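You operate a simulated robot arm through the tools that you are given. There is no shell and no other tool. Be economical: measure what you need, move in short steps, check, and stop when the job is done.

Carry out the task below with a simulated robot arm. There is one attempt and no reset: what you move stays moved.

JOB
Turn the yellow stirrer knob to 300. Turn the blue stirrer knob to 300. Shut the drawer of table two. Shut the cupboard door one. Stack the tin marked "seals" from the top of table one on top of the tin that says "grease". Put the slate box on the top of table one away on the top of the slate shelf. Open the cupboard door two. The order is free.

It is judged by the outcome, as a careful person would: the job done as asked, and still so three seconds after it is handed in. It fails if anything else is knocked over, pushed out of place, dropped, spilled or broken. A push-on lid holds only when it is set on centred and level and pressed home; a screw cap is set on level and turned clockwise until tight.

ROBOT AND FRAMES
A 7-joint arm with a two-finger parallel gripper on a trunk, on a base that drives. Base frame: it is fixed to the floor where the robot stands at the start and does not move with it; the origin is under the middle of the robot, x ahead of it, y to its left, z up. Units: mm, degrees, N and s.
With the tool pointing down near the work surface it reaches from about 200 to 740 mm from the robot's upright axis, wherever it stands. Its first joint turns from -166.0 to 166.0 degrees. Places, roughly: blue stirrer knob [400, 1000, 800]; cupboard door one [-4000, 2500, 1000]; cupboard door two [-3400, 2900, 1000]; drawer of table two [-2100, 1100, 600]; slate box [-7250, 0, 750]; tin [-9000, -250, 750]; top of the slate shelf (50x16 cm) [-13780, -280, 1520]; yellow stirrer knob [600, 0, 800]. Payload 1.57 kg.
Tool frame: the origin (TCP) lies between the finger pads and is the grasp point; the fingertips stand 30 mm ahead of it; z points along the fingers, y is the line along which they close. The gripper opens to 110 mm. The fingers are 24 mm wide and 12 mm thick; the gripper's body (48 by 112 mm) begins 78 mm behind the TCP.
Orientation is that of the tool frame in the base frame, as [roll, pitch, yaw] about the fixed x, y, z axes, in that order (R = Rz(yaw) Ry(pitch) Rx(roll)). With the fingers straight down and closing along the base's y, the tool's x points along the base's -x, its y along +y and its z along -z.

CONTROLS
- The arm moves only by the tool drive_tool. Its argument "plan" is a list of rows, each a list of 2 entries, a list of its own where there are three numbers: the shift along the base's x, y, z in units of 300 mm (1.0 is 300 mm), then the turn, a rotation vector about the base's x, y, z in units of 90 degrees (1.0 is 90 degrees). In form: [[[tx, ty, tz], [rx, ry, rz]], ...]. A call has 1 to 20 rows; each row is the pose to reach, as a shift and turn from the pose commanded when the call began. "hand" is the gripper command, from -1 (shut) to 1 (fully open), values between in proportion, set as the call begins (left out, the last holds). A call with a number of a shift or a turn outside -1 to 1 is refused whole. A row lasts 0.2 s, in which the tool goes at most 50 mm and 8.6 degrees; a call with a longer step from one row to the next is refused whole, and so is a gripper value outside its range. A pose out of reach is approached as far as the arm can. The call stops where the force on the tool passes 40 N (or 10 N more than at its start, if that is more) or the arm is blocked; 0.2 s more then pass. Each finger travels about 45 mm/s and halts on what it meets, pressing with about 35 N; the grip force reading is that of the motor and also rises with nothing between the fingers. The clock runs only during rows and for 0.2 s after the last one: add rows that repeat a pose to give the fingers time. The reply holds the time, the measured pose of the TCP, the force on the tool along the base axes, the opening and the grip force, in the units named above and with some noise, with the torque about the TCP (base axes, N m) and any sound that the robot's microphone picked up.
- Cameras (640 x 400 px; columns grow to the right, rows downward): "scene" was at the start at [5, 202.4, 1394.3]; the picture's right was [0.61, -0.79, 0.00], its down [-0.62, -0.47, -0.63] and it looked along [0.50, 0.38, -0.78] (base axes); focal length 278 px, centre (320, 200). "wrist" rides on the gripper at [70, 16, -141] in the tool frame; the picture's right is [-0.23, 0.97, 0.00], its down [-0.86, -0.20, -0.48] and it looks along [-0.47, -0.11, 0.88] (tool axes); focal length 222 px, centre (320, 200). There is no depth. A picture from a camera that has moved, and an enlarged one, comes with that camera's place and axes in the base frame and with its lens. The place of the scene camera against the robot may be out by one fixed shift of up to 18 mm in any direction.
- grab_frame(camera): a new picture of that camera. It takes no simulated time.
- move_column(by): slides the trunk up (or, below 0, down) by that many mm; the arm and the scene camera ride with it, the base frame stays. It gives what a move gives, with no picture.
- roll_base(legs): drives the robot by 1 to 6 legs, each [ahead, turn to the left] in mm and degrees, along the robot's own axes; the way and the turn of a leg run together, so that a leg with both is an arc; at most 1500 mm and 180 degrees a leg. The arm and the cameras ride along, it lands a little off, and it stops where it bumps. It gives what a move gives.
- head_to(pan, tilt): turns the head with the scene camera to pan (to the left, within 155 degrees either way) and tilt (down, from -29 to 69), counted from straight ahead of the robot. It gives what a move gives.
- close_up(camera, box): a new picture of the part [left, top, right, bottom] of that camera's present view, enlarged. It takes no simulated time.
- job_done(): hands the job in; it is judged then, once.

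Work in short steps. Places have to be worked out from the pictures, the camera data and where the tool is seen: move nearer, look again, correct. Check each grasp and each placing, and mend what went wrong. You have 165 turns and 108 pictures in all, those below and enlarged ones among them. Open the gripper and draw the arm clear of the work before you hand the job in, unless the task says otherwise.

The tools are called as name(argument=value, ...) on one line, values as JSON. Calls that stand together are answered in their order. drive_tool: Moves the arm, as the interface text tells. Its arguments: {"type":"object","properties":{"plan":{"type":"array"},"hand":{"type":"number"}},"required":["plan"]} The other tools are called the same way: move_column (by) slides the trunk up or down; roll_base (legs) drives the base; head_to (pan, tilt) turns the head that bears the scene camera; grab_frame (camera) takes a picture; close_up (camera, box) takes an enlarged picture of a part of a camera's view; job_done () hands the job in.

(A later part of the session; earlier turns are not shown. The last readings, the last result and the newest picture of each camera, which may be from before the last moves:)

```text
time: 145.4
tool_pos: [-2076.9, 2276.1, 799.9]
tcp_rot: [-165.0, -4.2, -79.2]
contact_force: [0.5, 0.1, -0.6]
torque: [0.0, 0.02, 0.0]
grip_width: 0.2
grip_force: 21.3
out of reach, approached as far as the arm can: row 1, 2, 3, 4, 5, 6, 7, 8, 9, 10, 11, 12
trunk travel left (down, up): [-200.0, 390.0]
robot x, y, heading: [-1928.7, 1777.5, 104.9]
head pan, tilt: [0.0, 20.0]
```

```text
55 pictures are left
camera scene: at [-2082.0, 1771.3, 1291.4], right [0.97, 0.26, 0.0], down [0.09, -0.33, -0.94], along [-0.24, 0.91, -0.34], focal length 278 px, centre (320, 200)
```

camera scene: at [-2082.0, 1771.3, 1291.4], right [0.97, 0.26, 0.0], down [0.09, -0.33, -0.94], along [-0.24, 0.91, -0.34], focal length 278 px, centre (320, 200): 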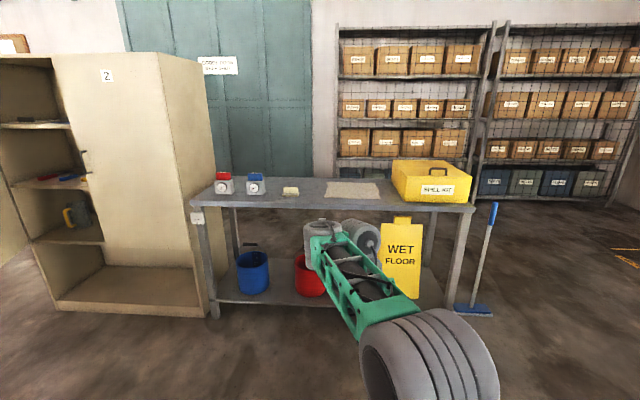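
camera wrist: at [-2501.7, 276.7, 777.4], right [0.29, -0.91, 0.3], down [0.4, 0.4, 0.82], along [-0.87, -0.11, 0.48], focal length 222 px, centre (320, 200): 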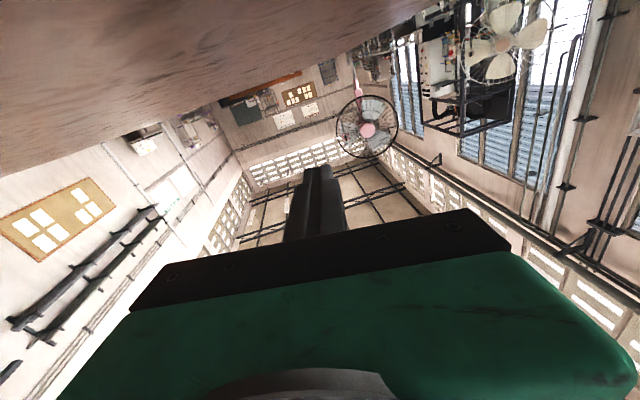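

Now it's a healthier posture. I hold still to see whether it settles.

drive_tool(plan=[[[0, 0, 0], [0, 0, 0]], [[0, 0, 0], [0, 0, 0]], [[0, 0, 0], [0, 0, 0]]])

```text
time: 146.2
tool_pos: [-2076.6, 2276.9, 799.4]
tcp_rot: [-164.9, -4.0, -79.2]
contact_force: [0.5, 0.4, -0.2]
torque: [-0.03, -0.01, 0.03]
grip_width: 0.0
grip_force: 21.5
trunk travel left (down, up): [-200.0, 390.0]
robot x, y, heading: [-1926.9, 1776.5, 105.1]
head pan, tilt: [0.0, 20.0]
```

Settled, and the command matches. Now pitch the tool forward to horizontal at slightly greater reach, z≈900.

drive_tool(plan=[[[-0.005, 0.02, 0.03], [0.088, 0.024, 0]], [[-0.01, 0.04, 0.06], [0.176, 0.047, 0]], [[-0.015, 0.06, 0.09], [0.264, 0.071, 0]], [[-0.02, 0.08, 0.12], [0.352, 0.095, 0]], [[-0.025, 0.1, 0.15], [0.44, 0.118, 0]], [[-0.03, 0.12, 0.18], [0.528, 0.142, 0]], [[-0.035, 0.14, 0.21], [0.616, 0.166, 0]], [[-0.04, 0.16, 0.24], [0.704, 0.19, 0]], [[-0.045, 0.18, 0.27], [0.792, 0.213, 0]], [[-0.05, 0.19, 0.3], [0.88, 0.237, 0]], [[-0.05, 0.19, 0.33], [0.966, 0.26, 0]], [[-0.05, 0.19, 0.33], [0.966, 0.26, 0]]])

```text
time: 148.8
tool_pos: [-2106.0, 2339.2, 905.0]
tcp_rot: [147.7, 84.2, -122.0]
contact_force: [-1.2, 0.0, -0.3]
torque: [0.0, 0.0, -0.03]
grip_width: 0.2
grip_force: 20.7
trunk travel left (down, up): [-200.0, 390.0]
robot x, y, heading: [-1929.3, 1777.1, 105.0]
head pan, tilt: [0.0, 20.0]
```

Good posture recovered. I raise the column 100 mm and drive west along the table's north side to near (−3730,1790).

move_column(by=100)

roll_base(legs=[[0, 74.4], [1400, 0], [400, 0]])

head_to(pan=-80, tilt=30)

grab_frame(camera="scene")

```text
time: 150.1
tool_pos: [-2104.9, 2340.2, 1005.1]
tcp_rot: [148.5, 84.2, -121.4]
contact_force: [0.2, 0.7, 0.0]
torque: [0.0, 0.02, 0.0]
grip_width: 0.2
grip_force: 21.7
trunk travel left (down, up): [-300.0, 290.0]
robot x, y, heading: [-1930.8, 1776.1, 105.0]
head pan, tilt: [0.0, 20.0]
```

```text
time: 156.3
tool_pos: [-2861.2, 1720.5, 1004.5]
tcp_rot: [148.9, 84.1, -43.5]
contact_force: [0.4, -0.6, 0.0]
torque: [0.01, -0.01, -0.01]
grip_width: 0.0
grip_force: 21.2
trunk travel left (down, up): [-300.0, 290.0]
robot x, y, heading: [-2274.0, 1776.7, -168.6]
head pan, tilt: [0.0, 20.0]
stopped in leg 2: the robot was blocked; the commanded pose is now the measured one
```

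```text
time: 157.9
tool_pos: [-2861.6, 1718.8, 1004.8]
tcp_rot: [149.1, 84.1, -43.0]
contact_force: [0.2, -0.1, -0.2]
torque: [0.03, 0.03, 0.01]
grip_width: 0.0
grip_force: 21.0
trunk travel left (down, up): [-300.0, 290.0]
robot x, y, heading: [-2273.5, 1774.5, -168.3]
head pan, tilt: [-80.0, 30.0]
```

```text
54 pictures are left
camera scene: at [-2212.8, 1722.3, 1375.4], right [0.93, 0.37, 0.0], down [0.18, -0.46, -0.87], along [-0.32, 0.8, -0.5], focal length 278 px, centre (320, 200)
```

scene: 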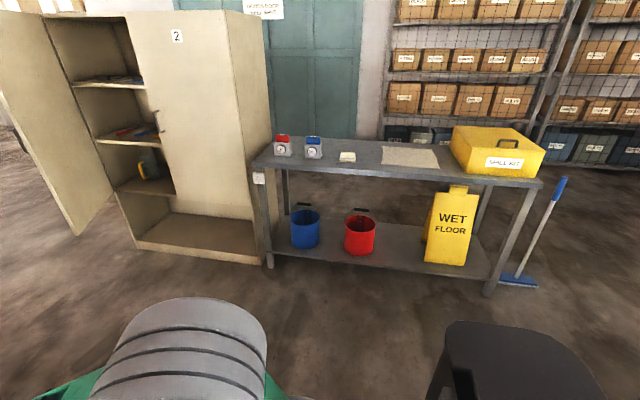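

The robot's flank caught the table corner (heading twisted to −168°). I back off along the same line, then take a path further north.

roll_base(legs=[[-250, 0]])

head_to(pan=60, tilt=50)

grab_frame(camera="scene")

```text
time: 159.7
tool_pos: [-2616.2, 1770.4, 1004.1]
tcp_rot: [149.3, 84.1, -42.9]
contact_force: [-1.0, -0.7, -0.6]
torque: [-0.02, 0.03, 0.0]
grip_width: 0.0
grip_force: 20.7
trunk travel left (down, up): [-300.0, 290.0]
robot x, y, heading: [-2028.0, 1829.6, -168.3]
head pan, tilt: [-80.0, 30.0]
```

```text
time: 161.9
tool_pos: [-2615.4, 1770.8, 1003.6]
tcp_rot: [149.1, 84.1, -43.1]
contact_force: [0.3, 0.4, -0.1]
torque: [-0.02, 0.0, 0.02]
grip_width: 0.1
grip_force: 21.5
trunk travel left (down, up): [-300.0, 290.0]
robot x, y, heading: [-2024.8, 1827.6, -168.4]
head pan, tilt: [60.0, 50.0]
```

```text
53 pictures are left
camera scene: at [-1958.4, 1615.7, 1345.8], right [-0.95, 0.32, 0.0], down [0.24, 0.73, -0.64], along [-0.2, -0.61, -0.77], focal length 278 px, centre (320, 200)
```

scene: 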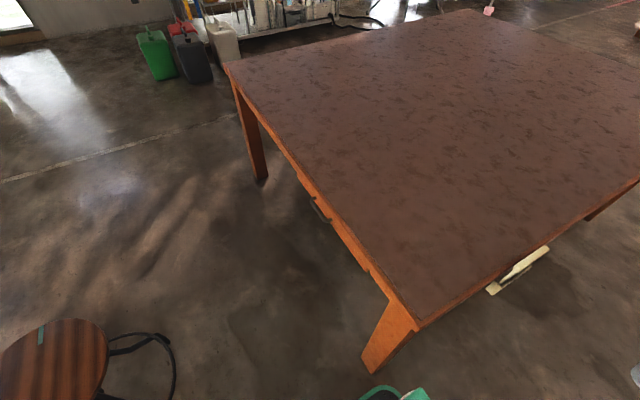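

With table-top z≈720 all sightings agree: the table has not moved and its corner is at (−2214,1535). I veer north and go on to about (−3700,1950).

roll_base(legs=[[0, -26.6], [620, 0], [0, 16.7], [1100, 0]])

head_to(pan=-80, tilt=30)

grab_frame(camera="scene")

```text
time: 172.9
tool_pos: [-4314.7, 2028.8, 1004.0]
tcp_rot: [149.2, 84.0, -54.4]
contact_force: [0.2, 0.4, 0.4]
torque: [-0.01, 0.02, -0.01]
grip_width: 0.2
grip_force: 21.5
trunk travel left (down, up): [-300.0, 290.0]
robot x, y, heading: [-3730.6, 1970.8, -179.7]
head pan, tilt: [60.0, 50.0]
```

```text
time: 175.2
tool_pos: [-4315.4, 2028.9, 1004.4]
tcp_rot: [149.2, 84.1, -54.2]
contact_force: [0.0, 0.2, -0.4]
torque: [0.03, 0.01, -0.01]
grip_width: 0.0
grip_force: 21.5
trunk travel left (down, up): [-300.0, 290.0]
robot x, y, heading: [-3729.2, 1973.0, -179.7]
head pan, tilt: [-80.0, 30.0]
```

```text
52 pictures are left
camera scene: at [-3678.1, 1905.8, 1375.4], right [0.98, 0.18, 0.0], down [0.09, -0.49, -0.87], along [-0.16, 0.85, -0.5], focal length 278 px, centre (320, 200)
```

scene: 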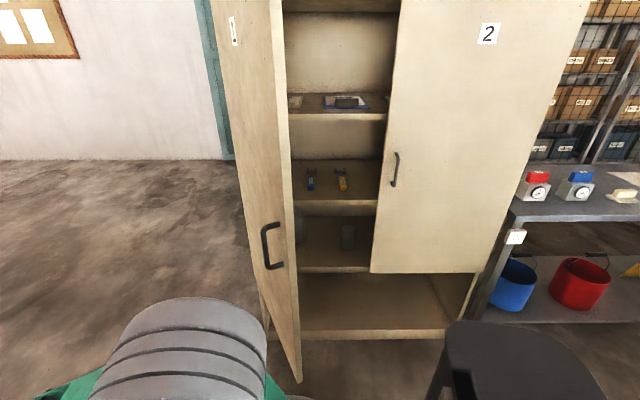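

Now a clear view: door one's edge is at ≈(−3831,2347), hinge ≈(−4111,2773), and its outer face is on my side. I turn right 52° so that the fist sits just west of the door's outer face.

roll_base(legs=[[0, -52]])

head_to(pan=-10, tilt=35)

grab_frame(camera="scene")

```text
time: 177.9
tool_pos: [-4038.3, 2472.3, 1003.5]
tcp_rot: [149.2, 84.2, -106.9]
contact_force: [0.1, 0.4, 0.6]
torque: [0.0, 0.04, -0.01]
grip_width: 0.1
grip_force: 21.3
trunk travel left (down, up): [-300.0, 290.0]
robot x, y, heading: [-3727.3, 1969.2, 127.8]
head pan, tilt: [-80.0, 30.0]
```

```text
time: 179.3
tool_pos: [-4037.8, 2471.3, 1004.2]
tcp_rot: [149.2, 84.1, -106.9]
contact_force: [0.4, 0.0, -0.2]
torque: [0.01, -0.02, 0.01]
grip_width: 0.1
grip_force: 21.5
trunk travel left (down, up): [-300.0, 290.0]
robot x, y, heading: [-3731.4, 1972.6, 127.8]
head pan, tilt: [-10.0, 35.0]
```

```text
51 pictures are left
camera scene: at [-3849.2, 1906.8, 1367.6], right [0.88, 0.47, 0.0], down [0.27, -0.51, -0.82], along [-0.38, 0.72, -0.57], focal length 278 px, centre (320, 200)
```

scene: 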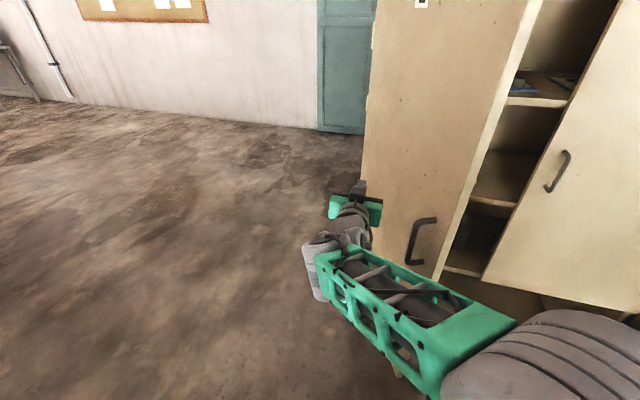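

The fist is beside the outer face but too near the hinge; I back up 100 mm, then sweep the fist east/north along the door's arc.

roll_base(legs=[[-100, 0]])

drive_tool(plan=[[[0.12, 0, 0], [0, 0, 0]], [[0.24, 0, 0], [0, 0, 0]], [[0.35, 0, 0], [0, 0, 0]], [[0.45, 0.08, 0], [0, 0, 0]], [[0.553, 0.163, 0], [0, 0, 0]], [[0.64, 0.27, 0], [0, 0, 0]], [[0.727, 0.373, 0], [0, 0, 0]], [[0.79, 0.49, 0], [0, 0, 0]], [[0.86, 0.6, 0], [0, 0, 0]], [[0.9, 0.7, 0], [0, 0, 0]], [[0.933, 0.807, 0], [0, 0, 0]]])

grab_frame(camera="scene")

```text
time: 180.5
tool_pos: [-3975.6, 2394.1, 1004.0]
tcp_rot: [149.3, 84.2, -106.9]
contact_force: [-1.3, 0.3, 0.8]
torque: [0.01, 0.0, 0.0]
grip_width: 0.0
grip_force: 21.1
trunk travel left (down, up): [-300.0, 290.0]
robot x, y, heading: [-3669.4, 1889.0, 127.6]
head pan, tilt: [-10.0, 35.0]
```

```text
time: 182.9
tool_pos: [-3693.2, 2634.7, 1004.2]
tcp_rot: [149.4, 84.0, -106.8]
contact_force: [-1.0, -0.2, 1.3]
torque: [-0.05, -0.03, 0.0]
grip_width: 0.1
grip_force: 21.7
trunk travel left (down, up): [-300.0, 290.0]
robot x, y, heading: [-3665.9, 1890.6, 127.8]
head pan, tilt: [-10.0, 35.0]
```

```text
50 pictures are left
camera scene: at [-3787.6, 1827.4, 1367.6], right [0.89, 0.47, 0.0], down [0.27, -0.51, -0.82], along [-0.38, 0.73, -0.57], focal length 278 px, centre (320, 200)
```

scene: 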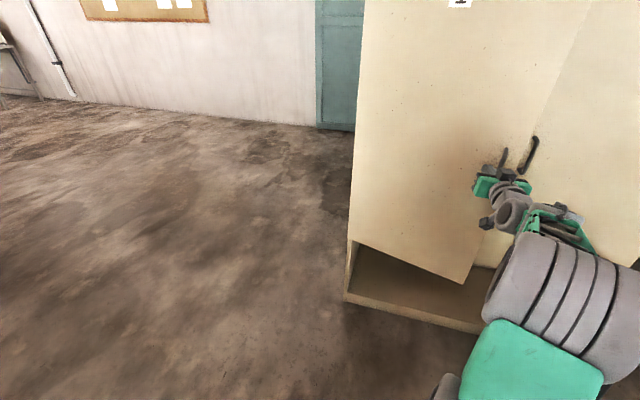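

Nearly shut (~20° left). I drive the base forward to push it on.

roll_base(legs=[[150, 0]])

drive_tool(plan=[[[0, 0.04, 0], [0, 0, 0]], [[0, 0.08, 0], [0, 0, 0]], [[0, 0.12, 0], [0, 0, 0]], [[0, 0.16, 0], [0, 0, 0]], [[0, 0.2, 0], [0, 0, 0]], [[0, 0.24, 0], [0, 0, 0]], [[0, 0.28, 0], [0, 0, 0]]])

grab_frame(camera="scene")

```text
time: 184.3
tool_pos: [-3784.7, 2754.6, 1004.9]
tcp_rot: [149.1, 84.1, -107.2]
contact_force: [0.0, 1.1, -1.4]
torque: [-0.01, 0.0, -0.02]
grip_width: 0.1
grip_force: 21.1
trunk travel left (down, up): [-300.0, 290.0]
robot x, y, heading: [-3758.2, 2010.0, 127.7]
head pan, tilt: [-10.0, 35.0]
```

```text
time: 184.7
tool_pos: [-3784.0, 2757.8, 1005.2]
tcp_rot: [149.3, 84.0, -107.1]
contact_force: [1.5, -41.0, 3.6]
torque: [0.48, -0.04, -0.06]
grip_width: 0.2
grip_force: 21.5
trunk travel left (down, up): [-300.0, 290.0]
robot x, y, heading: [-3754.6, 2014.0, 127.7]
head pan, tilt: [-10.0, 35.0]
stopped in row 1: the force on the tool passed its limit at 60 N (the readings are from after the stop); the commanded pose is now the measured one
```

```text
49 pictures are left
camera scene: at [-3879.7, 1941.9, 1367.4], right [0.89, 0.46, 0.0], down [0.26, -0.51, -0.82], along [-0.38, 0.73, -0.57], focal length 278 px, centre (320, 200)
```

scene: 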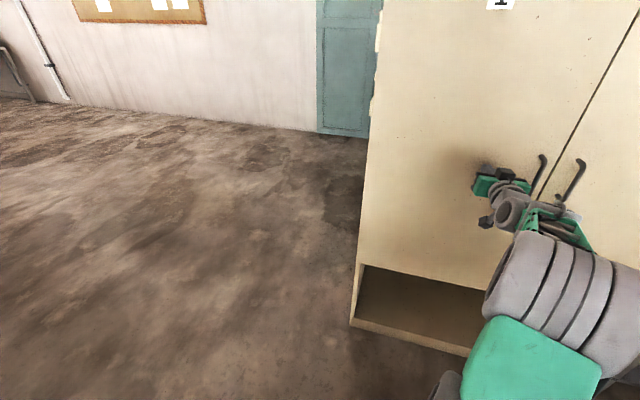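

Door one is shut (firm stop, flush with door two). Now door two: handle bar ≈(−3590,2790,1000). I draw the arm back, turn to heading 100° and move up 120 mm.

drive_tool(plan=[[[0, -0.15, 0], [0, 0, 0]], [[0, -0.3, 0], [0, 0, 0]], [[0, -0.45, 0], [0, 0, 0]], [[0, -0.5, 0], [0, 0, 0]]], hand=0.0)

roll_base(legs=[[0, -27.7]])

grab_frame(camera="scene")

```text
time: 185.7
tool_pos: [-3781.7, 2613.8, 1001.0]
tcp_rot: [150.2, 83.6, -106.2]
contact_force: [0.7, 0.2, 0.8]
torque: [0.04, 0.01, -0.02]
grip_width: 55.0
grip_force: 0.0
trunk travel left (down, up): [-300.0, 290.0]
robot x, y, heading: [-3759.0, 2009.3, 127.6]
head pan, tilt: [-10.0, 35.0]
```

```text
time: 187.4
tool_pos: [-3501.0, 2557.2, 1001.0]
tcp_rot: [150.2, 83.6, -133.7]
contact_force: [0.7, 0.0, 0.5]
torque: [0.0, 0.0, -0.01]
grip_width: 55.2
grip_force: 0.1
trunk travel left (down, up): [-300.0, 290.0]
robot x, y, heading: [-3758.2, 2008.2, 100.2]
head pan, tilt: [-10.0, 35.0]
```

```text
48 pictures are left
camera scene: at [-3895.2, 2013.0, 1367.6], right [1.0, 0.0, 0.0], down [0.0, -0.57, -0.82], along [0.0, 0.82, -0.57], focal length 278 px, centre (320, 200)
```

scene: 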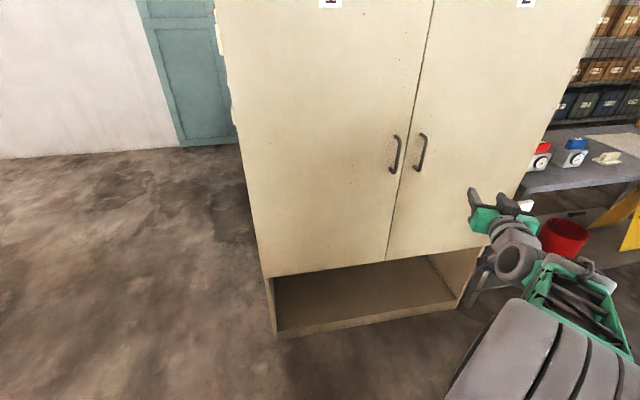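

Handle two confirmed at ≈(−3588,2790,1003). I move up 120 mm, then align the hand in front of it.

roll_base(legs=[[120, 0]])

drive_tool(plan=[[[-0.045, 0, 0], [0.016, 0.003, 0.065]], [[-0.09, 0.02, 0.002], [0.032, 0.006, 0.13]], [[-0.135, 0.06, 0.005], [0.048, 0.009, 0.195]], [[-0.177, 0.1, 0.007], [0.065, 0.012, 0.26]], [[-0.177, 0.1, 0.007], [0.065, 0.012, 0.26]]])

grab_frame(camera="wrist")

```text
time: 188.7
tool_pos: [-3522.0, 2673.8, 1002.4]
tcp_rot: [150.0, 83.6, -133.7]
contact_force: [-1.2, 0.0, 0.0]
torque: [-0.02, 0.01, 0.03]
grip_width: 54.8
grip_force: 0.0
trunk travel left (down, up): [-300.0, 290.0]
robot x, y, heading: [-3776.6, 2126.7, 100.1]
head pan, tilt: [-10.0, 35.0]
```

```text
time: 189.8
tool_pos: [-3575.5, 2703.8, 1005.0]
tcp_rot: [86.3, 85.7, -173.8]
contact_force: [0.2, 0.5, 0.2]
torque: [0.05, -0.02, 0.04]
grip_width: 55.1
grip_force: 0.1
trunk travel left (down, up): [-300.0, 290.0]
robot x, y, heading: [-3778.7, 2125.4, 100.0]
head pan, tilt: [-10.0, 35.0]
```

```text
47 pictures are left
camera wrist: at [-3572.6, 2560.3, 935.8], right [-0.94, -0.17, 0.3], down [0.34, -0.43, 0.83], along [-0.01, 0.89, 0.46], focal length 222 px, centre (320, 200)
```

wrist: 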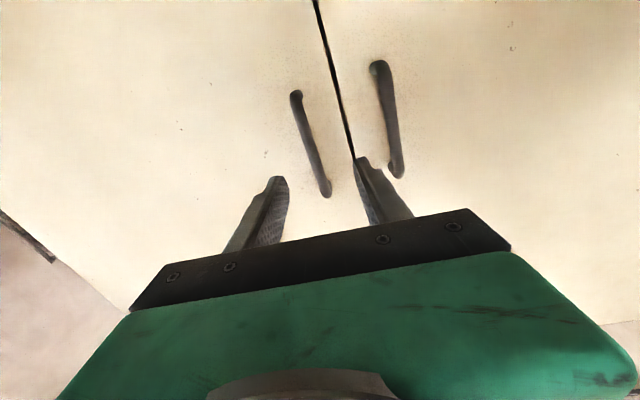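

The bar is between the fingers' lines. I advance 70 mm and close on it.

drive_tool(plan=[[[-0.01, 0.08, -0.01], [0, 0, 0]], [[-0.025, 0.16, -0.015], [0, 0, 0]], [[-0.038, 0.235, -0.015], [0, 0, 0]], [[-0.038, 0.235, -0.015], [0, 0, 0]]])

drive_tool(plan=[[[0, 0, 0], [0, 0, 0]], [[0, 0, 0], [0, 0, 0]], [[0, 0, 0], [0, 0, 0]], [[0, 0, 0], [0, 0, 0]]], hand=-1)

grab_frame(camera="wrist")

```text
time: 190.8
tool_pos: [-3585.8, 2775.2, 999.1]
tcp_rot: [86.5, 85.6, -173.8]
contact_force: [-0.3, 0.1, 0.0]
torque: [-0.06, 0.0, 0.01]
grip_width: 55.1
grip_force: 0.1
trunk travel left (down, up): [-300.0, 290.0]
robot x, y, heading: [-3778.0, 2124.9, 100.1]
head pan, tilt: [-10.0, 35.0]
```

```text
time: 191.8
tool_pos: [-3580.9, 2775.2, 999.2]
tcp_rot: [86.3, 85.6, -174.3]
contact_force: [22.3, 6.0, 0.8]
torque: [-0.21, -0.69, -0.41]
grip_width: 13.6
grip_force: 27.2
trunk travel left (down, up): [-300.0, 290.0]
robot x, y, heading: [-3780.7, 2125.8, 99.9]
head pan, tilt: [-10.0, 35.0]
```

```text
46 pictures are left
camera wrist: at [-3579.6, 2631.3, 930.9], right [-0.94, -0.16, 0.3], down [0.34, -0.43, 0.83], along [0.0, 0.89, 0.46], focal length 222 px, centre (320, 200)
```

wrist: 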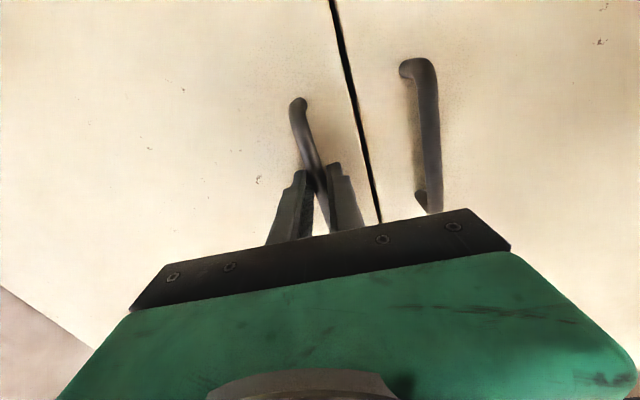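

Gripped the bar (13.6 mm). I pull it along the arc about the hinge (≈(−3147,2949)), first ~30°.

drive_tool(plan=[[[0.025, -0.063, 0], [0, 0, 0.014]], [[0.052, -0.125, 0], [0, 0, 0.028]], [[0.083, -0.185, 0], [0, 0, 0.042]], [[0.115, -0.244, 0], [0, 0, 0.056]], [[0.15, -0.301, 0], [0, 0, 0.07]], [[0.187, -0.357, 0], [0, 0, 0.084]], [[0.228, -0.411, 0], [0, 0, 0.098]], [[0.27, -0.464, 0], [0, 0, 0.111]], [[0.361, -0.563, 0], [0, 0, 0.139]], [[0.46, -0.654, 0], [0, 0, 0.167]]])

grab_frame(camera="scene")

```text
time: 193.6
tool_pos: [-3532.4, 2666.2, 998.4]
tcp_rot: [87.8, 85.3, -163.5]
contact_force: [-12.0, -7.5, -1.3]
torque: [0.49, -0.61, 0.26]
grip_width: 13.5
grip_force: 29.5
out of reach, approached as far as the arm can: row 7, 8
trunk travel left (down, up): [-300.0, 290.0]
robot x, y, heading: [-3778.8, 2124.1, 100.4]
head pan, tilt: [-10.0, 35.0]
stopped in row 8: the force on the tool passed its limit at 42 N (the readings are from after the stop); the commanded pose is now the measured one
```

```text
45 pictures are left
camera scene: at [-3917.6, 2128.2, 1367.4], right [1.0, 0.01, 0.0], down [0.01, -0.57, -0.82], along [-0.01, 0.82, -0.57], focal length 278 px, centre (320, 200)
```

scene: 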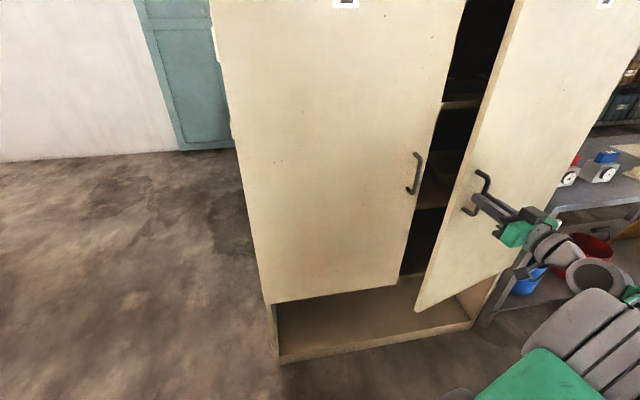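

Door two is ~17° open; the arm is at its inner limit. I continue the pull by reversing the base with a slight right turn, following the arc.

roll_base(legs=[[-60, -6]])

roll_base(legs=[[-45, -7]])

grab_frame(camera="scene")

```text
time: 194.5
tool_pos: [-3506.5, 2625.6, 998.4]
tcp_rot: [88.3, 85.5, -164.9]
contact_force: [-7.8, -5.6, 6.4]
torque: [-0.45, -0.99, 0.14]
grip_width: 13.6
grip_force: 29.9
trunk travel left (down, up): [-300.0, 290.0]
robot x, y, heading: [-3773.3, 2100.4, 98.1]
head pan, tilt: [-10.0, 35.0]
stopped in leg 1: the force on the tool passed its limit at 43 N (the readings are from after the stop); the commanded pose is now the measured one
```

```text
time: 195.3
tool_pos: [-3489.9, 2605.9, 1005.7]
tcp_rot: [83.1, 85.4, -171.7]
contact_force: [3.2, 1.7, 18.0]
torque: [0.79, -0.6, 0.1]
grip_width: 13.6
grip_force: 30.2
trunk travel left (down, up): [-300.0, 290.0]
robot x, y, heading: [-3769.9, 2088.9, 97.0]
head pan, tilt: [-10.0, 35.0]
stopped in leg 1: the robot was blocked; the commanded pose is now the measured one
```

```text
44 pictures are left
camera scene: at [-3909.9, 2097.9, 1368.0], right [1.0, -0.06, 0.0], down [-0.03, -0.57, -0.82], along [0.05, 0.82, -0.57], focal length 278 px, centre (320, 200)
```

scene: 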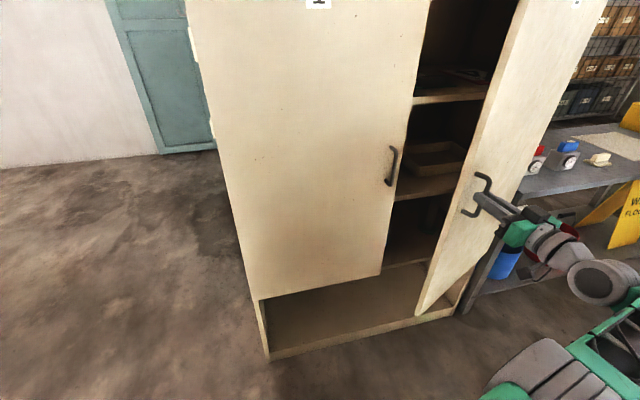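

Door two is ~29° open. I release the handle and draw back, then reposition the base to push the door further open from the inside with the closed hand.

drive_tool(plan=[[[0, 0, 0], [0, 0, 0]], [[0, 0, 0], [0, 0, 0]], [[0, 0, 0], [0, 0, 0]], [[0.035, -0.13, 0], [0, 0, 0]], [[0.07, -0.26, 0], [0, 0, 0]], [[0.085, -0.33, 0], [0, 0, 0]], [[0.085, -0.33, 0], [0, 0, 0]]], hand=0.0)

```text
time: 196.9
tool_pos: [-3491.8, 2605.9, 997.5]
tcp_rot: [90.0, 84.7, -164.7]
contact_force: [-0.1, 0.0, -0.1]
torque: [0.01, 0.0, -0.03]
grip_width: 55.4
grip_force: 0.0
out of reach, approached as far as the arm can: row 4, 5, 6, 7
trunk travel left (down, up): [-300.0, 290.0]
robot x, y, heading: [-3768.7, 2085.9, 96.8]
head pan, tilt: [-10.0, 35.0]
```

Released, but the arm can't retract further, so I back the base away.

roll_base(legs=[[-150, 0]])

grab_frame(camera="scene")

```text
time: 198.2
tool_pos: [-3474.4, 2457.9, 997.1]
tcp_rot: [90.0, 84.8, -164.5]
contact_force: [0.9, -0.3, 0.2]
torque: [0.03, 0.0, 0.04]
grip_width: 54.8
grip_force: 0.0
trunk travel left (down, up): [-300.0, 290.0]
robot x, y, heading: [-3754.1, 1941.8, 96.7]
head pan, tilt: [-10.0, 35.0]
```

```text
43 pictures are left
camera scene: at [-3892.1, 1950.7, 1367.6], right [1.0, -0.06, 0.0], down [-0.03, -0.57, -0.82], along [0.05, 0.82, -0.57], focal length 278 px, centre (320, 200)
```

scene: 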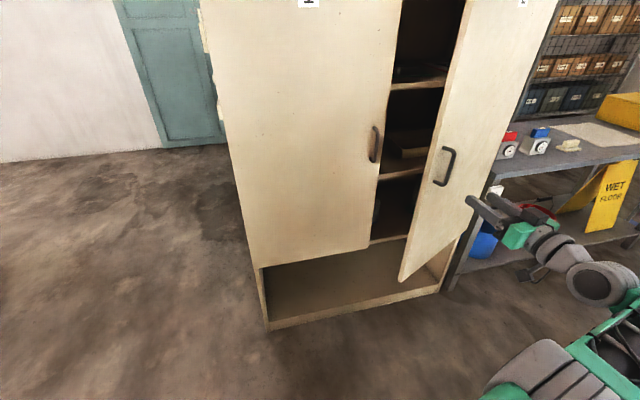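

Free. I shift the base ~255 mm east and return to heading 100°.

roll_base(legs=[[0, -92], [255, 0], [0, 95]])

drive_tool(plan=[[[-0.16, 0.0, 0], [0, 0, 0]], [[-0.32, 0.0, 0], [0, 0, 0]], [[-0.48, 0.0, 0], [0, 0, 0]], [[-0.64, 0.03, 0], [0, 0, 0]], [[-0.8, 0.06, 0], [0, 0, 0]], [[-0.96, 0.1, 0], [0, 0, 0]]], hand=-1)

grab_frame(camera="scene")

```text
time: 199.2
tool_pos: [-3456.8, 2449.1, 1013.4]
tcp_rot: [87.6, 86.4, -168.9]
contact_force: [-0.6, -0.5, -0.1]
torque: [-0.03, 0.01, 0.01]
grip_width: 55.0
grip_force: 0.0
trunk travel left (down, up): [-300.0, 290.0]
robot x, y, heading: [-3759.0, 1936.4, 95.0]
head pan, tilt: [-10.0, 35.0]
stopped in leg 1: the robot was blocked; the commanded pose is now the measured one
```

```text
time: 200.1
tool_pos: [-3513.7, 2406.7, 997.9]
tcp_rot: [95.8, 84.5, -174.6]
contact_force: [1.5, 0.3, 0.5]
torque: [0.01, 0.01, 0.04]
grip_width: 0.2
grip_force: 15.8
trunk travel left (down, up): [-300.0, 290.0]
robot x, y, heading: [-3757.2, 1937.3, 95.1]
head pan, tilt: [-10.0, 35.0]
stopped in row 4: the arm was blocked; the commanded pose is now the measured one
```

```text
42 pictures are left
camera scene: at [-3890.9, 1955.0, 1367.7], right [1.0, -0.09, 0.0], down [-0.05, -0.57, -0.82], along [0.07, 0.82, -0.57], focal length 278 px, centre (320, 200)
```

scene: 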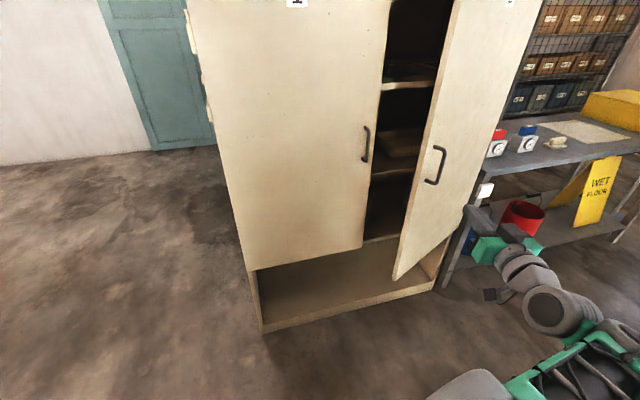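

The arm folded against its limit seems to be what blocks; I extend the hand outward to the north-west.

drive_tool(plan=[[[-0.03, 0.1, 0], [0, 0, 0]], [[-0.08, 0.2, 0], [0, 0, 0]], [[-0.13, 0.3, 0], [0, 0, 0]], [[-0.2, 0.4, 0], [0, 0, 0]], [[-0.3, 0.48, 0], [0, 0, 0]], [[-0.4, 0.55, 0], [0, 0, 0]]])

```text
time: 201.5
tool_pos: [-3636.2, 2573.4, 996.3]
tcp_rot: [96.4, 84.5, -174.1]
contact_force: [-0.9, 0.4, 0.3]
torque: [-0.02, 0.04, 0.0]
grip_width: 0.1
grip_force: 21.3
trunk travel left (down, up): [-300.0, 290.0]
robot x, y, heading: [-3761.0, 1936.7, 95.2]
head pan, tilt: [-10.0, 35.0]
```

Good. I drive forward 100 mm so the fist is inside the door's edge, then sweep right by turning the base.

roll_base(legs=[[100, 0]])

roll_base(legs=[[0, -18]])

grab_frame(camera="scene")

```text
time: 202.7
tool_pos: [-3644.2, 2669.3, 997.0]
tcp_rot: [95.8, 84.4, -174.6]
contact_force: [-0.5, -0.3, -0.1]
torque: [-0.03, -0.01, -0.01]
grip_width: 0.0
grip_force: 21.4
trunk travel left (down, up): [-300.0, 290.0]
robot x, y, heading: [-3763.1, 2035.7, 94.9]
head pan, tilt: [-10.0, 35.0]
```

```text
time: 204.1
tool_pos: [-3457.4, 2602.1, 997.3]
tcp_rot: [96.2, 84.4, 168.3]
contact_force: [-15.8, -23.0, -8.3]
torque: [1.21, -0.14, -2.02]
grip_width: 0.0
grip_force: 20.7
trunk travel left (down, up): [-300.0, 290.0]
robot x, y, heading: [-3764.1, 2035.3, 77.3]
head pan, tilt: [-10.0, 35.0]
```

```text
41 pictures are left
camera scene: at [-3890.6, 2091.8, 1367.4], right [0.92, -0.39, 0.0], down [-0.22, -0.53, -0.82], along [0.32, 0.76, -0.57], focal length 278 px, centre (320, 200)
```

scene: 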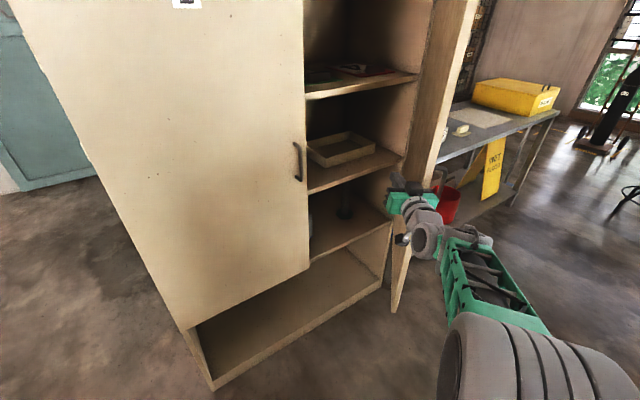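

Door two is opening (≈45°). I keep sweeping.

roll_base(legs=[[50, -14]])

roll_base(legs=[[90, -8]])

grab_frame(camera="scene")

```text
time: 204.8
tool_pos: [-3450.9, 2598.1, 997.3]
tcp_rot: [95.9, 84.4, 167.2]
contact_force: [-16.5, -23.7, 3.2]
torque: [0.16, -0.43, -2.1]
grip_width: 0.1
grip_force: 22.1
trunk travel left (down, up): [-300.0, 290.0]
robot x, y, heading: [-3764.4, 2035.6, 76.4]
head pan, tilt: [-10.0, 35.0]
stopped in leg 1: the force on the tool passed its limit at 54 N (the readings are from after the stop); the commanded pose is now the measured one
```

```text
time: 205.5
tool_pos: [-3449.5, 2596.6, 998.0]
tcp_rot: [95.6, 84.3, 166.7]
contact_force: [-19.0, -28.7, 4.7]
torque: [0.22, -0.45, -2.44]
grip_width: 0.0
grip_force: 21.5
trunk travel left (down, up): [-300.0, 290.0]
robot x, y, heading: [-3764.2, 2039.4, 76.3]
head pan, tilt: [-10.0, 35.0]
stopped in leg 1: the force on the tool passed its limit at 62 N (the readings are from after the stop); the commanded pose is now the measured one
```

```text
40 pictures are left
camera scene: at [-3889.9, 2095.8, 1367.5], right [0.92, -0.4, 0.0], down [-0.23, -0.52, -0.82], along [0.33, 0.75, -0.57], focal length 278 px, centre (320, 200)
```

scene: 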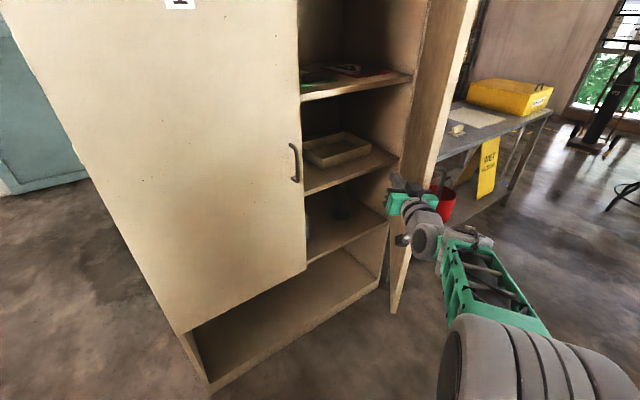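

The door edge is pressing end-on at the finger root. I back 40 mm, then turn only.

roll_base(legs=[[-40, 0]])

roll_base(legs=[[0, -8]])

grab_frame(camera="wrist")

```text
time: 206.4
tool_pos: [-3457.1, 2561.7, 993.9]
tcp_rot: [98.4, 84.3, 169.4]
contact_force: [0.3, -0.6, -1.1]
torque: [0.02, 0.0, 0.0]
grip_width: 0.0
grip_force: 21.5
trunk travel left (down, up): [-300.0, 290.0]
robot x, y, heading: [-3775.4, 1999.5, 76.5]
head pan, tilt: [-10.0, 35.0]
```

```text
time: 207.4
tool_pos: [-3381.5, 2511.3, 994.7]
tcp_rot: [98.3, 84.4, 161.3]
contact_force: [0.5, 0.0, -0.7]
torque: [-0.04, 0.02, -0.01]
grip_width: 0.0
grip_force: 21.3
trunk travel left (down, up): [-300.0, 290.0]
robot x, y, heading: [-3775.4, 2002.7, 68.2]
head pan, tilt: [-10.0, 35.0]
```

```text
39 pictures are left
camera wrist: at [-3467.0, 2394.3, 929.6], right [-0.84, 0.43, 0.32], down [0.04, -0.54, 0.84], along [0.54, 0.72, 0.44], focal length 222 px, centre (320, 200)
```

wrist: 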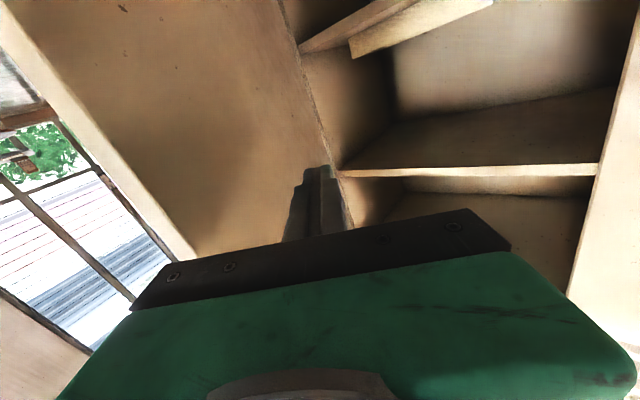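

Now the fist is properly inside the door (inner face on its right). I push east with the arm.

drive_tool(plan=[[[0.1, 0.02, 0], [0, 0, 0]], [[0.2, 0.03, 0], [0, 0, 0]], [[0.3, 0.04, 0], [0, 0, 0]], [[0.4, 0.04, 0], [0, 0, 0]], [[0.5, 0.04, 0], [0, 0, 0]], [[0.6, 0.02, 0], [0, 0, 0]]])

grab_frame(camera="scene")

```text
time: 208.8
tool_pos: [-3205.5, 2524.6, 996.7]
tcp_rot: [98.1, 84.4, 161.6]
contact_force: [0.2, 0.1, 0.7]
torque: [-0.02, 0.01, 0.02]
grip_width: 0.1
grip_force: 21.5
trunk travel left (down, up): [-300.0, 290.0]
robot x, y, heading: [-3774.0, 2002.7, 68.6]
head pan, tilt: [-10.0, 35.0]
```

```text
38 pictures are left
camera scene: at [-3887.8, 2078.9, 1367.5], right [0.85, -0.52, 0.0], down [-0.3, -0.49, -0.82], along [0.43, 0.7, -0.57], focal length 278 px, centre (320, 200)
```

scene: 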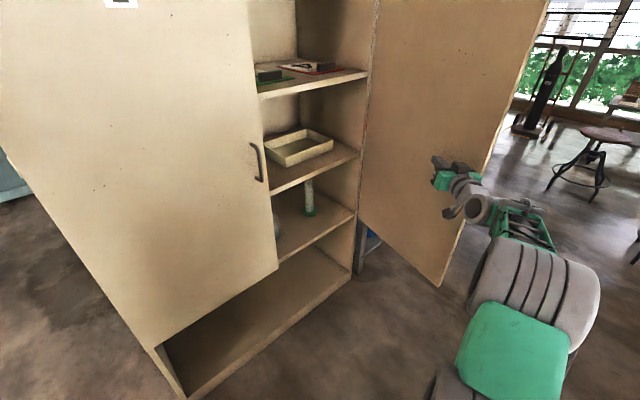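

Door two is open ~85°. I withdraw the arm westward, and turn to look down the hall toward table one.

drive_tool(plan=[[[-0.15, -0.03, 0], [0, 0, 0]], [[-0.3, -0.06, 0], [0, 0, 0]], [[-0.45, -0.08, 0], [0, 0, 0]], [[-0.6, -0.06, 0], [0, 0, 0]]])

roll_base(legs=[[-150, 0]])

head_to(pan=125, tilt=10)

grab_frame(camera="scene")

```text
time: 209.8
tool_pos: [-3384.2, 2499.4, 998.6]
tcp_rot: [98.8, 84.4, 161.8]
contact_force: [0.4, 0.6, -0.4]
torque: [0.02, 0.0, -0.01]
grip_width: 0.0
grip_force: 21.5
trunk travel left (down, up): [-300.0, 290.0]
robot x, y, heading: [-3770.7, 1999.3, 68.0]
head pan, tilt: [-10.0, 35.0]
```

```text
time: 211.2
tool_pos: [-3439.1, 2359.0, 998.2]
tcp_rot: [98.3, 84.3, 161.4]
contact_force: [0.8, 0.2, -0.3]
torque: [0.01, 0.0, 0.01]
grip_width: 0.0
grip_force: 21.4
trunk travel left (down, up): [-300.0, 290.0]
robot x, y, heading: [-3831.6, 1857.2, 68.1]
head pan, tilt: [-10.0, 35.0]
```

```text
time: 213.4
tool_pos: [-3439.8, 2359.3, 999.1]
tcp_rot: [98.3, 84.3, 161.3]
contact_force: [-1.0, 0.5, -0.3]
torque: [-0.03, 0.0, 0.04]
grip_width: 0.1
grip_force: 21.1
trunk travel left (down, up): [-300.0, 290.0]
robot x, y, heading: [-3831.3, 1859.1, 68.1]
head pan, tilt: [125.0, 10.0]
```

```text
37 pictures are left
camera scene: at [-4080.6, 1841.4, 1407.7], right [-0.23, 0.97, 0.0], down [0.17, 0.04, -0.98], along [-0.96, -0.22, -0.17], focal length 278 px, centre (320, 200)
```

scene: 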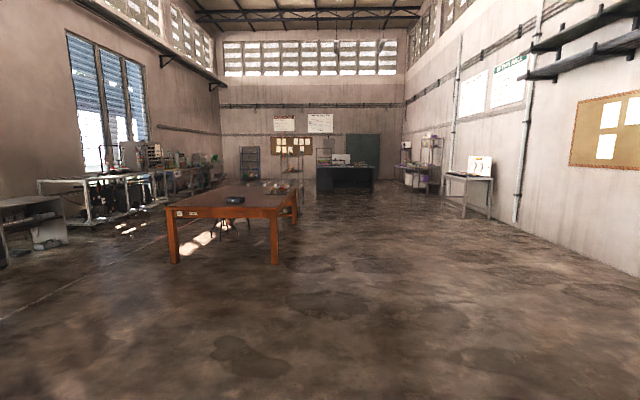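

The way is clear; table one's near edge runs (−6950,−758)→(−7255,520). I first bring the tool to point down, then drive to the near side of table one by the slate box.

drive_tool(plan=[[[0, 0, 0.02], [-0.083, 0.042, 0]], [[0, 0, 0.04], [-0.166, 0.084, 0]], [[0, 0, 0.06], [-0.249, 0.126, 0]], [[0, 0, 0.08], [-0.332, 0.168, 0]], [[0, 0, 0.1], [-0.415, 0.21, 0]], [[0, 0, 0.12], [-0.498, 0.252, 0]], [[0, 0, 0.14], [-0.581, 0.294, 0]], [[0, 0, 0.16], [-0.664, 0.336, 0]], [[0, 0, 0.16], [-0.747, 0.378, 0]], [[0, 0, 0.16], [-0.83, 0.42, 0]], [[0, 0, 0.16], [-0.83, 0.42, 0]]])

move_column(by=100)

roll_base(legs=[[0, 143.3], [1500, 0], [1500, 0], [200, 0], [0, -18.3]])

head_to(pan=0, tilt=30)

grab_frame(camera="scene")

```text
time: 215.8
tool_pos: [-3440.4, 2359.0, 1047.9]
tcp_rot: [179.6, 5.5, -122.5]
contact_force: [-0.7, -0.1, 0.1]
torque: [0.0, -0.01, 0.02]
grip_width: 0.0
grip_force: 21.7
out of reach, approached as far as the arm can: row 9
trunk travel left (down, up): [-300.0, 290.0]
robot x, y, heading: [-3826.7, 1859.0, 68.1]
head pan, tilt: [125.0, 10.0]
```

```text
time: 217.1
tool_pos: [-3439.7, 2358.3, 1145.5]
tcp_rot: [179.5, 5.4, -122.5]
contact_force: [0.2, -0.6, -0.3]
torque: [0.0, -0.01, -0.02]
grip_width: 0.1
grip_force: 21.4
trunk travel left (down, up): [-400.0, 190.0]
robot x, y, heading: [-3826.7, 1862.1, 67.9]
head pan, tilt: [125.0, 10.0]
```

```text
time: 239.5
tool_pos: [-7188.8, 284.5, 1145.0]
tcp_rot: [179.6, 5.3, 2.4]
contact_force: [0.1, -0.1, 0.8]
torque: [0.01, -0.02, 0.0]
grip_width: 0.0
grip_force: 21.5
trunk travel left (down, up): [-400.0, 190.0]
robot x, y, heading: [-6556.5, 249.4, -166.7]
head pan, tilt: [125.0, 10.0]
```

```text
time: 241.5
tool_pos: [-7188.9, 284.8, 1146.5]
tcp_rot: [179.6, 5.3, 2.4]
contact_force: [-0.6, -0.7, 0.4]
torque: [0.02, 0.01, 0.03]
grip_width: 0.1
grip_force: 21.7
trunk travel left (down, up): [-400.0, 190.0]
robot x, y, heading: [-6555.0, 251.7, -166.8]
head pan, tilt: [0.0, 30.0]
```

```text
36 pictures are left
camera scene: at [-6546.5, 96.0, 1475.4], right [-0.23, 0.97, 0.0], down [0.49, 0.11, -0.87], along [-0.84, -0.2, -0.5], focal length 278 px, centre (320, 200)
```

scene: 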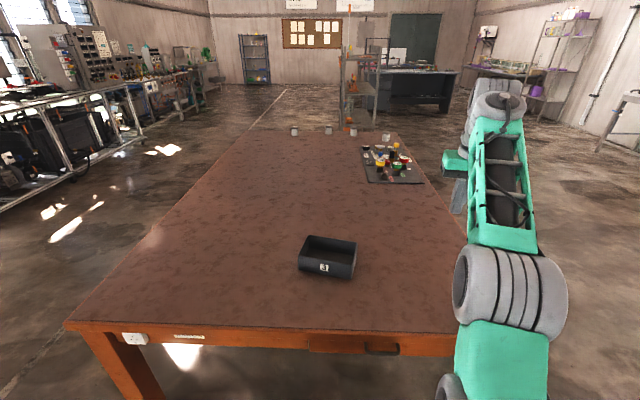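

The slate box (tray "3") is at ≈(−7337,−67); the tins are on a mat at the far end. Zoom on the tins and the box.

close_up(camera="scene", box=[270, 110, 440, 200])

close_up(camera="scene", box=[280, 220, 380, 290])

```text
3.76 times, centred on (355, 155) of scene
camera zoom: at [-6546.5, 96.0, 1475.4], right [-0.23, 0.97, 0.0], down [0.49, 0.11, -0.87], along [-0.84, -0.2, -0.5], focal length 1047 px, centre (188, 369)
```

zoom: 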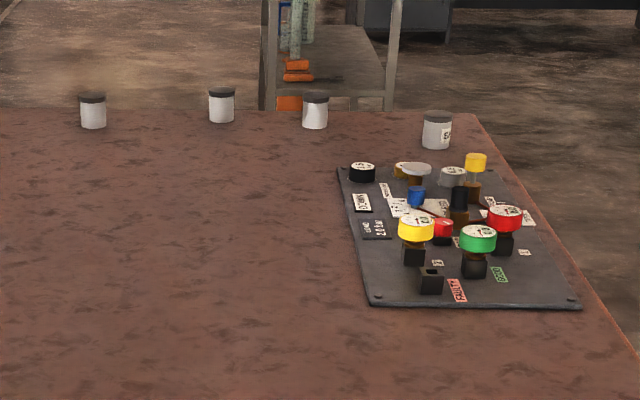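

```text
5.71 times, centred on (330, 255) of scene
camera zoom: at [-6546.5, 96.0, 1475.4], right [-0.23, 0.97, 0.0], down [0.49, 0.11, -0.87], along [-0.84, -0.2, -0.5], focal length 1590 px, centre (263, -114)
```

zoom: 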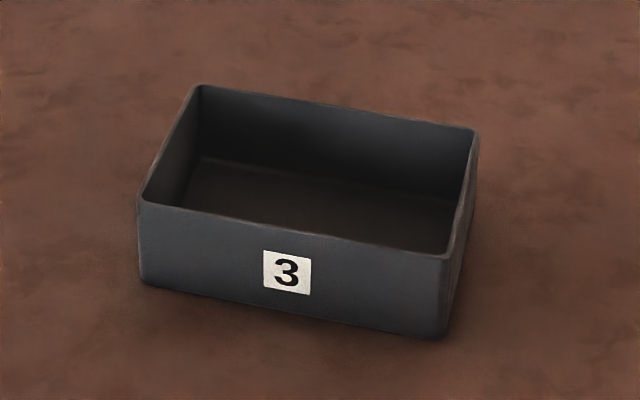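

The tray is axis-aligned: x −7409…−7283, y −160…36, rim z≈792, too wide (125) for the gripper, so I'll pinch its near long wall. I shift the base to about (−6750,60).

roll_base(legs=[[0, 31], [270, 0], [0, -31]])

drive_tool(plan=[[[0, 0, 0], [0, 0, 0.09]], [[0, 0, 0], [0, 0, 0.18]], [[0, 0, 0], [0, 0, 0.27]], [[0, 0, 0], [0, 0, 0.36]], [[0, 0, 0], [0, 0, 0.45]], [[0, 0, 0], [0, 0, 0.54]], [[0, 0, 0], [0, 0, 0.63]], [[0, 0, 0], [0, 0, 0.72]], [[0, 0, 0], [0, 0, 0.81]], [[0, 0, 0], [0, 0, 0.9]], [[0, 0, 0], [0, 0, 0.97]]], hand=0.1)

```text
time: 246.5
tool_pos: [-7379.3, 95.2, 1146.6]
tcp_rot: [179.6, 5.4, 2.7]
contact_force: [-0.1, 0.9, -0.9]
torque: [-0.04, 0.01, 0.01]
grip_width: 0.3
grip_force: 21.9
trunk travel left (down, up): [-400.0, 190.0]
robot x, y, heading: [-6747.5, 64.8, -166.8]
head pan, tilt: [0.0, 30.0]
```

```text
time: 248.9
tool_pos: [-7366.1, 93.5, 1140.7]
tcp_rot: [179.7, 5.4, 81.1]
contact_force: [-0.6, -0.1, 0.4]
torque: [0.0, 0.04, 0.01]
grip_width: 60.6
grip_force: 0.0
out of reach, approached as far as the arm can: row 8, 9, 10, 11
trunk travel left (down, up): [-400.0, 190.0]
robot x, y, heading: [-6745.8, 68.3, -166.7]
head pan, tilt: [0.0, 30.0]
```

I go above the near wall, lower, and finish squaring the hand (closing along x).

drive_tool(plan=[[[0.046, -0.086, -0.105], [0.01, -0.0016, 0.0]], [[0.092, -0.172, -0.21], [0.02, -0.003, 0.02]], [[0.138, -0.258, -0.316], [0.03, -0.005, 0.04]], [[0.185, -0.345, -0.42], [0.04, -0.006, 0.06]], [[0.231, -0.431, -0.53], [0.05, -0.008, 0.08]], [[0.277, -0.517, -0.633], [0.059, -0.0095, 0.1]], [[0.277, -0.517, -0.633], [0.059, -0.0095, 0.1]]])

grab_frame(camera="wrist")

```text
time: 250.5
tool_pos: [-7283.3, -61.1, 951.7]
tcp_rot: [179.3, 0.1, 90.0]
contact_force: [0.6, 0.0, -0.1]
torque: [-0.03, -0.01, 0.02]
grip_width: 60.5
grip_force: 0.0
trunk travel left (down, up): [-400.0, 190.0]
robot x, y, heading: [-6747.5, 63.4, -166.4]
head pan, tilt: [0.0, 30.0]
```

```text
33 pictures are left
camera wrist: at [-7269.3, 6.7, 1093.9], right [0.97, -0.23, 0.01], down [-0.21, -0.85, 0.48], along [-0.1, -0.47, -0.88], focal length 222 px, centre (320, 200)
```

wrist: 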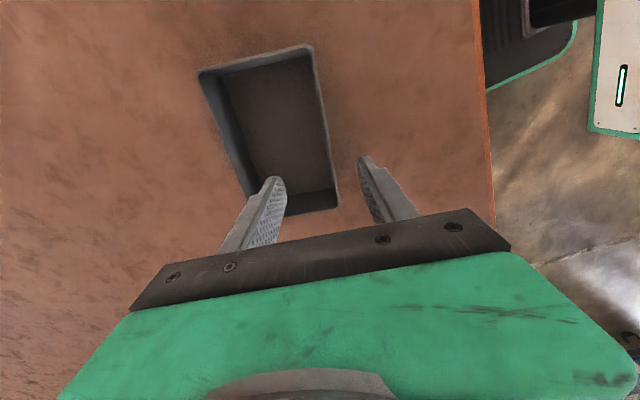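

The wall's middle is at ≈(−7276,−67), turned −2.7°. I lower onto it, one finger inside and one outside.

drive_tool(plan=[[[0.024, -0.017, -0.1], [0, 0, -0.015]], [[0.024, -0.017, -0.2], [0, 0, -0.03]], [[0.024, -0.017, -0.3], [0, 0, -0.03]], [[0.024, -0.017, -0.4], [0, 0, -0.03]], [[0.024, -0.017, -0.48], [0, 0, -0.03]], [[0.024, -0.017, -0.54], [0, 0, -0.03]], [[0.024, -0.017, -0.583], [0, 0, -0.03]]])

drive_tool(plan=[[[0, 0, 0], [0, 0, 0]], [[0, 0, 0], [0, 0, 0]], [[0, 0, 0], [0, 0, 0]], [[0, 0, 0], [0, 0, 0]], [[0, 0, 0], [0, 0, 0]]], hand=-1)

grab_frame(camera="wrist")

```text
time: 252.2
tool_pos: [-7281.7, -67.5, 785.0]
tcp_rot: [-179.6, 0.4, 87.2]
contact_force: [2.4, -2.0, 13.3]
torque: [0.15, 0.4, -0.11]
grip_width: 58.2
grip_force: 0.1
out of reach, approached as far as the arm can: row 2, 3
trunk travel left (down, up): [-400.0, 190.0]
robot x, y, heading: [-6748.9, 67.5, -166.3]
head pan, tilt: [0.0, 30.0]
stopped in row 7: the force on the tool passed its limit at 45 N (the readings are from after the stop); the commanded pose is now the measured one
```

```text
time: 253.5
tool_pos: [-7281.3, -66.8, 785.4]
tcp_rot: [-179.4, 0.5, 87.3]
contact_force: [-3.1, -0.7, 11.7]
torque: [0.7, -0.07, 0.01]
grip_width: 3.1
grip_force: 24.0
trunk travel left (down, up): [-400.0, 190.0]
robot x, y, heading: [-6748.7, 63.5, -166.4]
head pan, tilt: [0.0, 30.0]
stopped in row 5: the force on the tool passed its limit at 41 N (the readings are from after the stop); the commanded pose is now the measured one
```

```text
32 pictures are left
camera wrist: at [-7261.7, 1.1, 926.7], right [0.96, -0.27, -0.01], down [-0.24, -0.84, 0.49], along [-0.14, -0.47, -0.87], focal length 222 px, centre (320, 200)
```

wrist: 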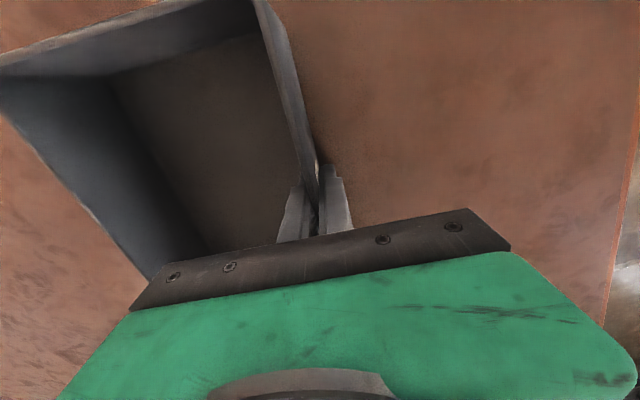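

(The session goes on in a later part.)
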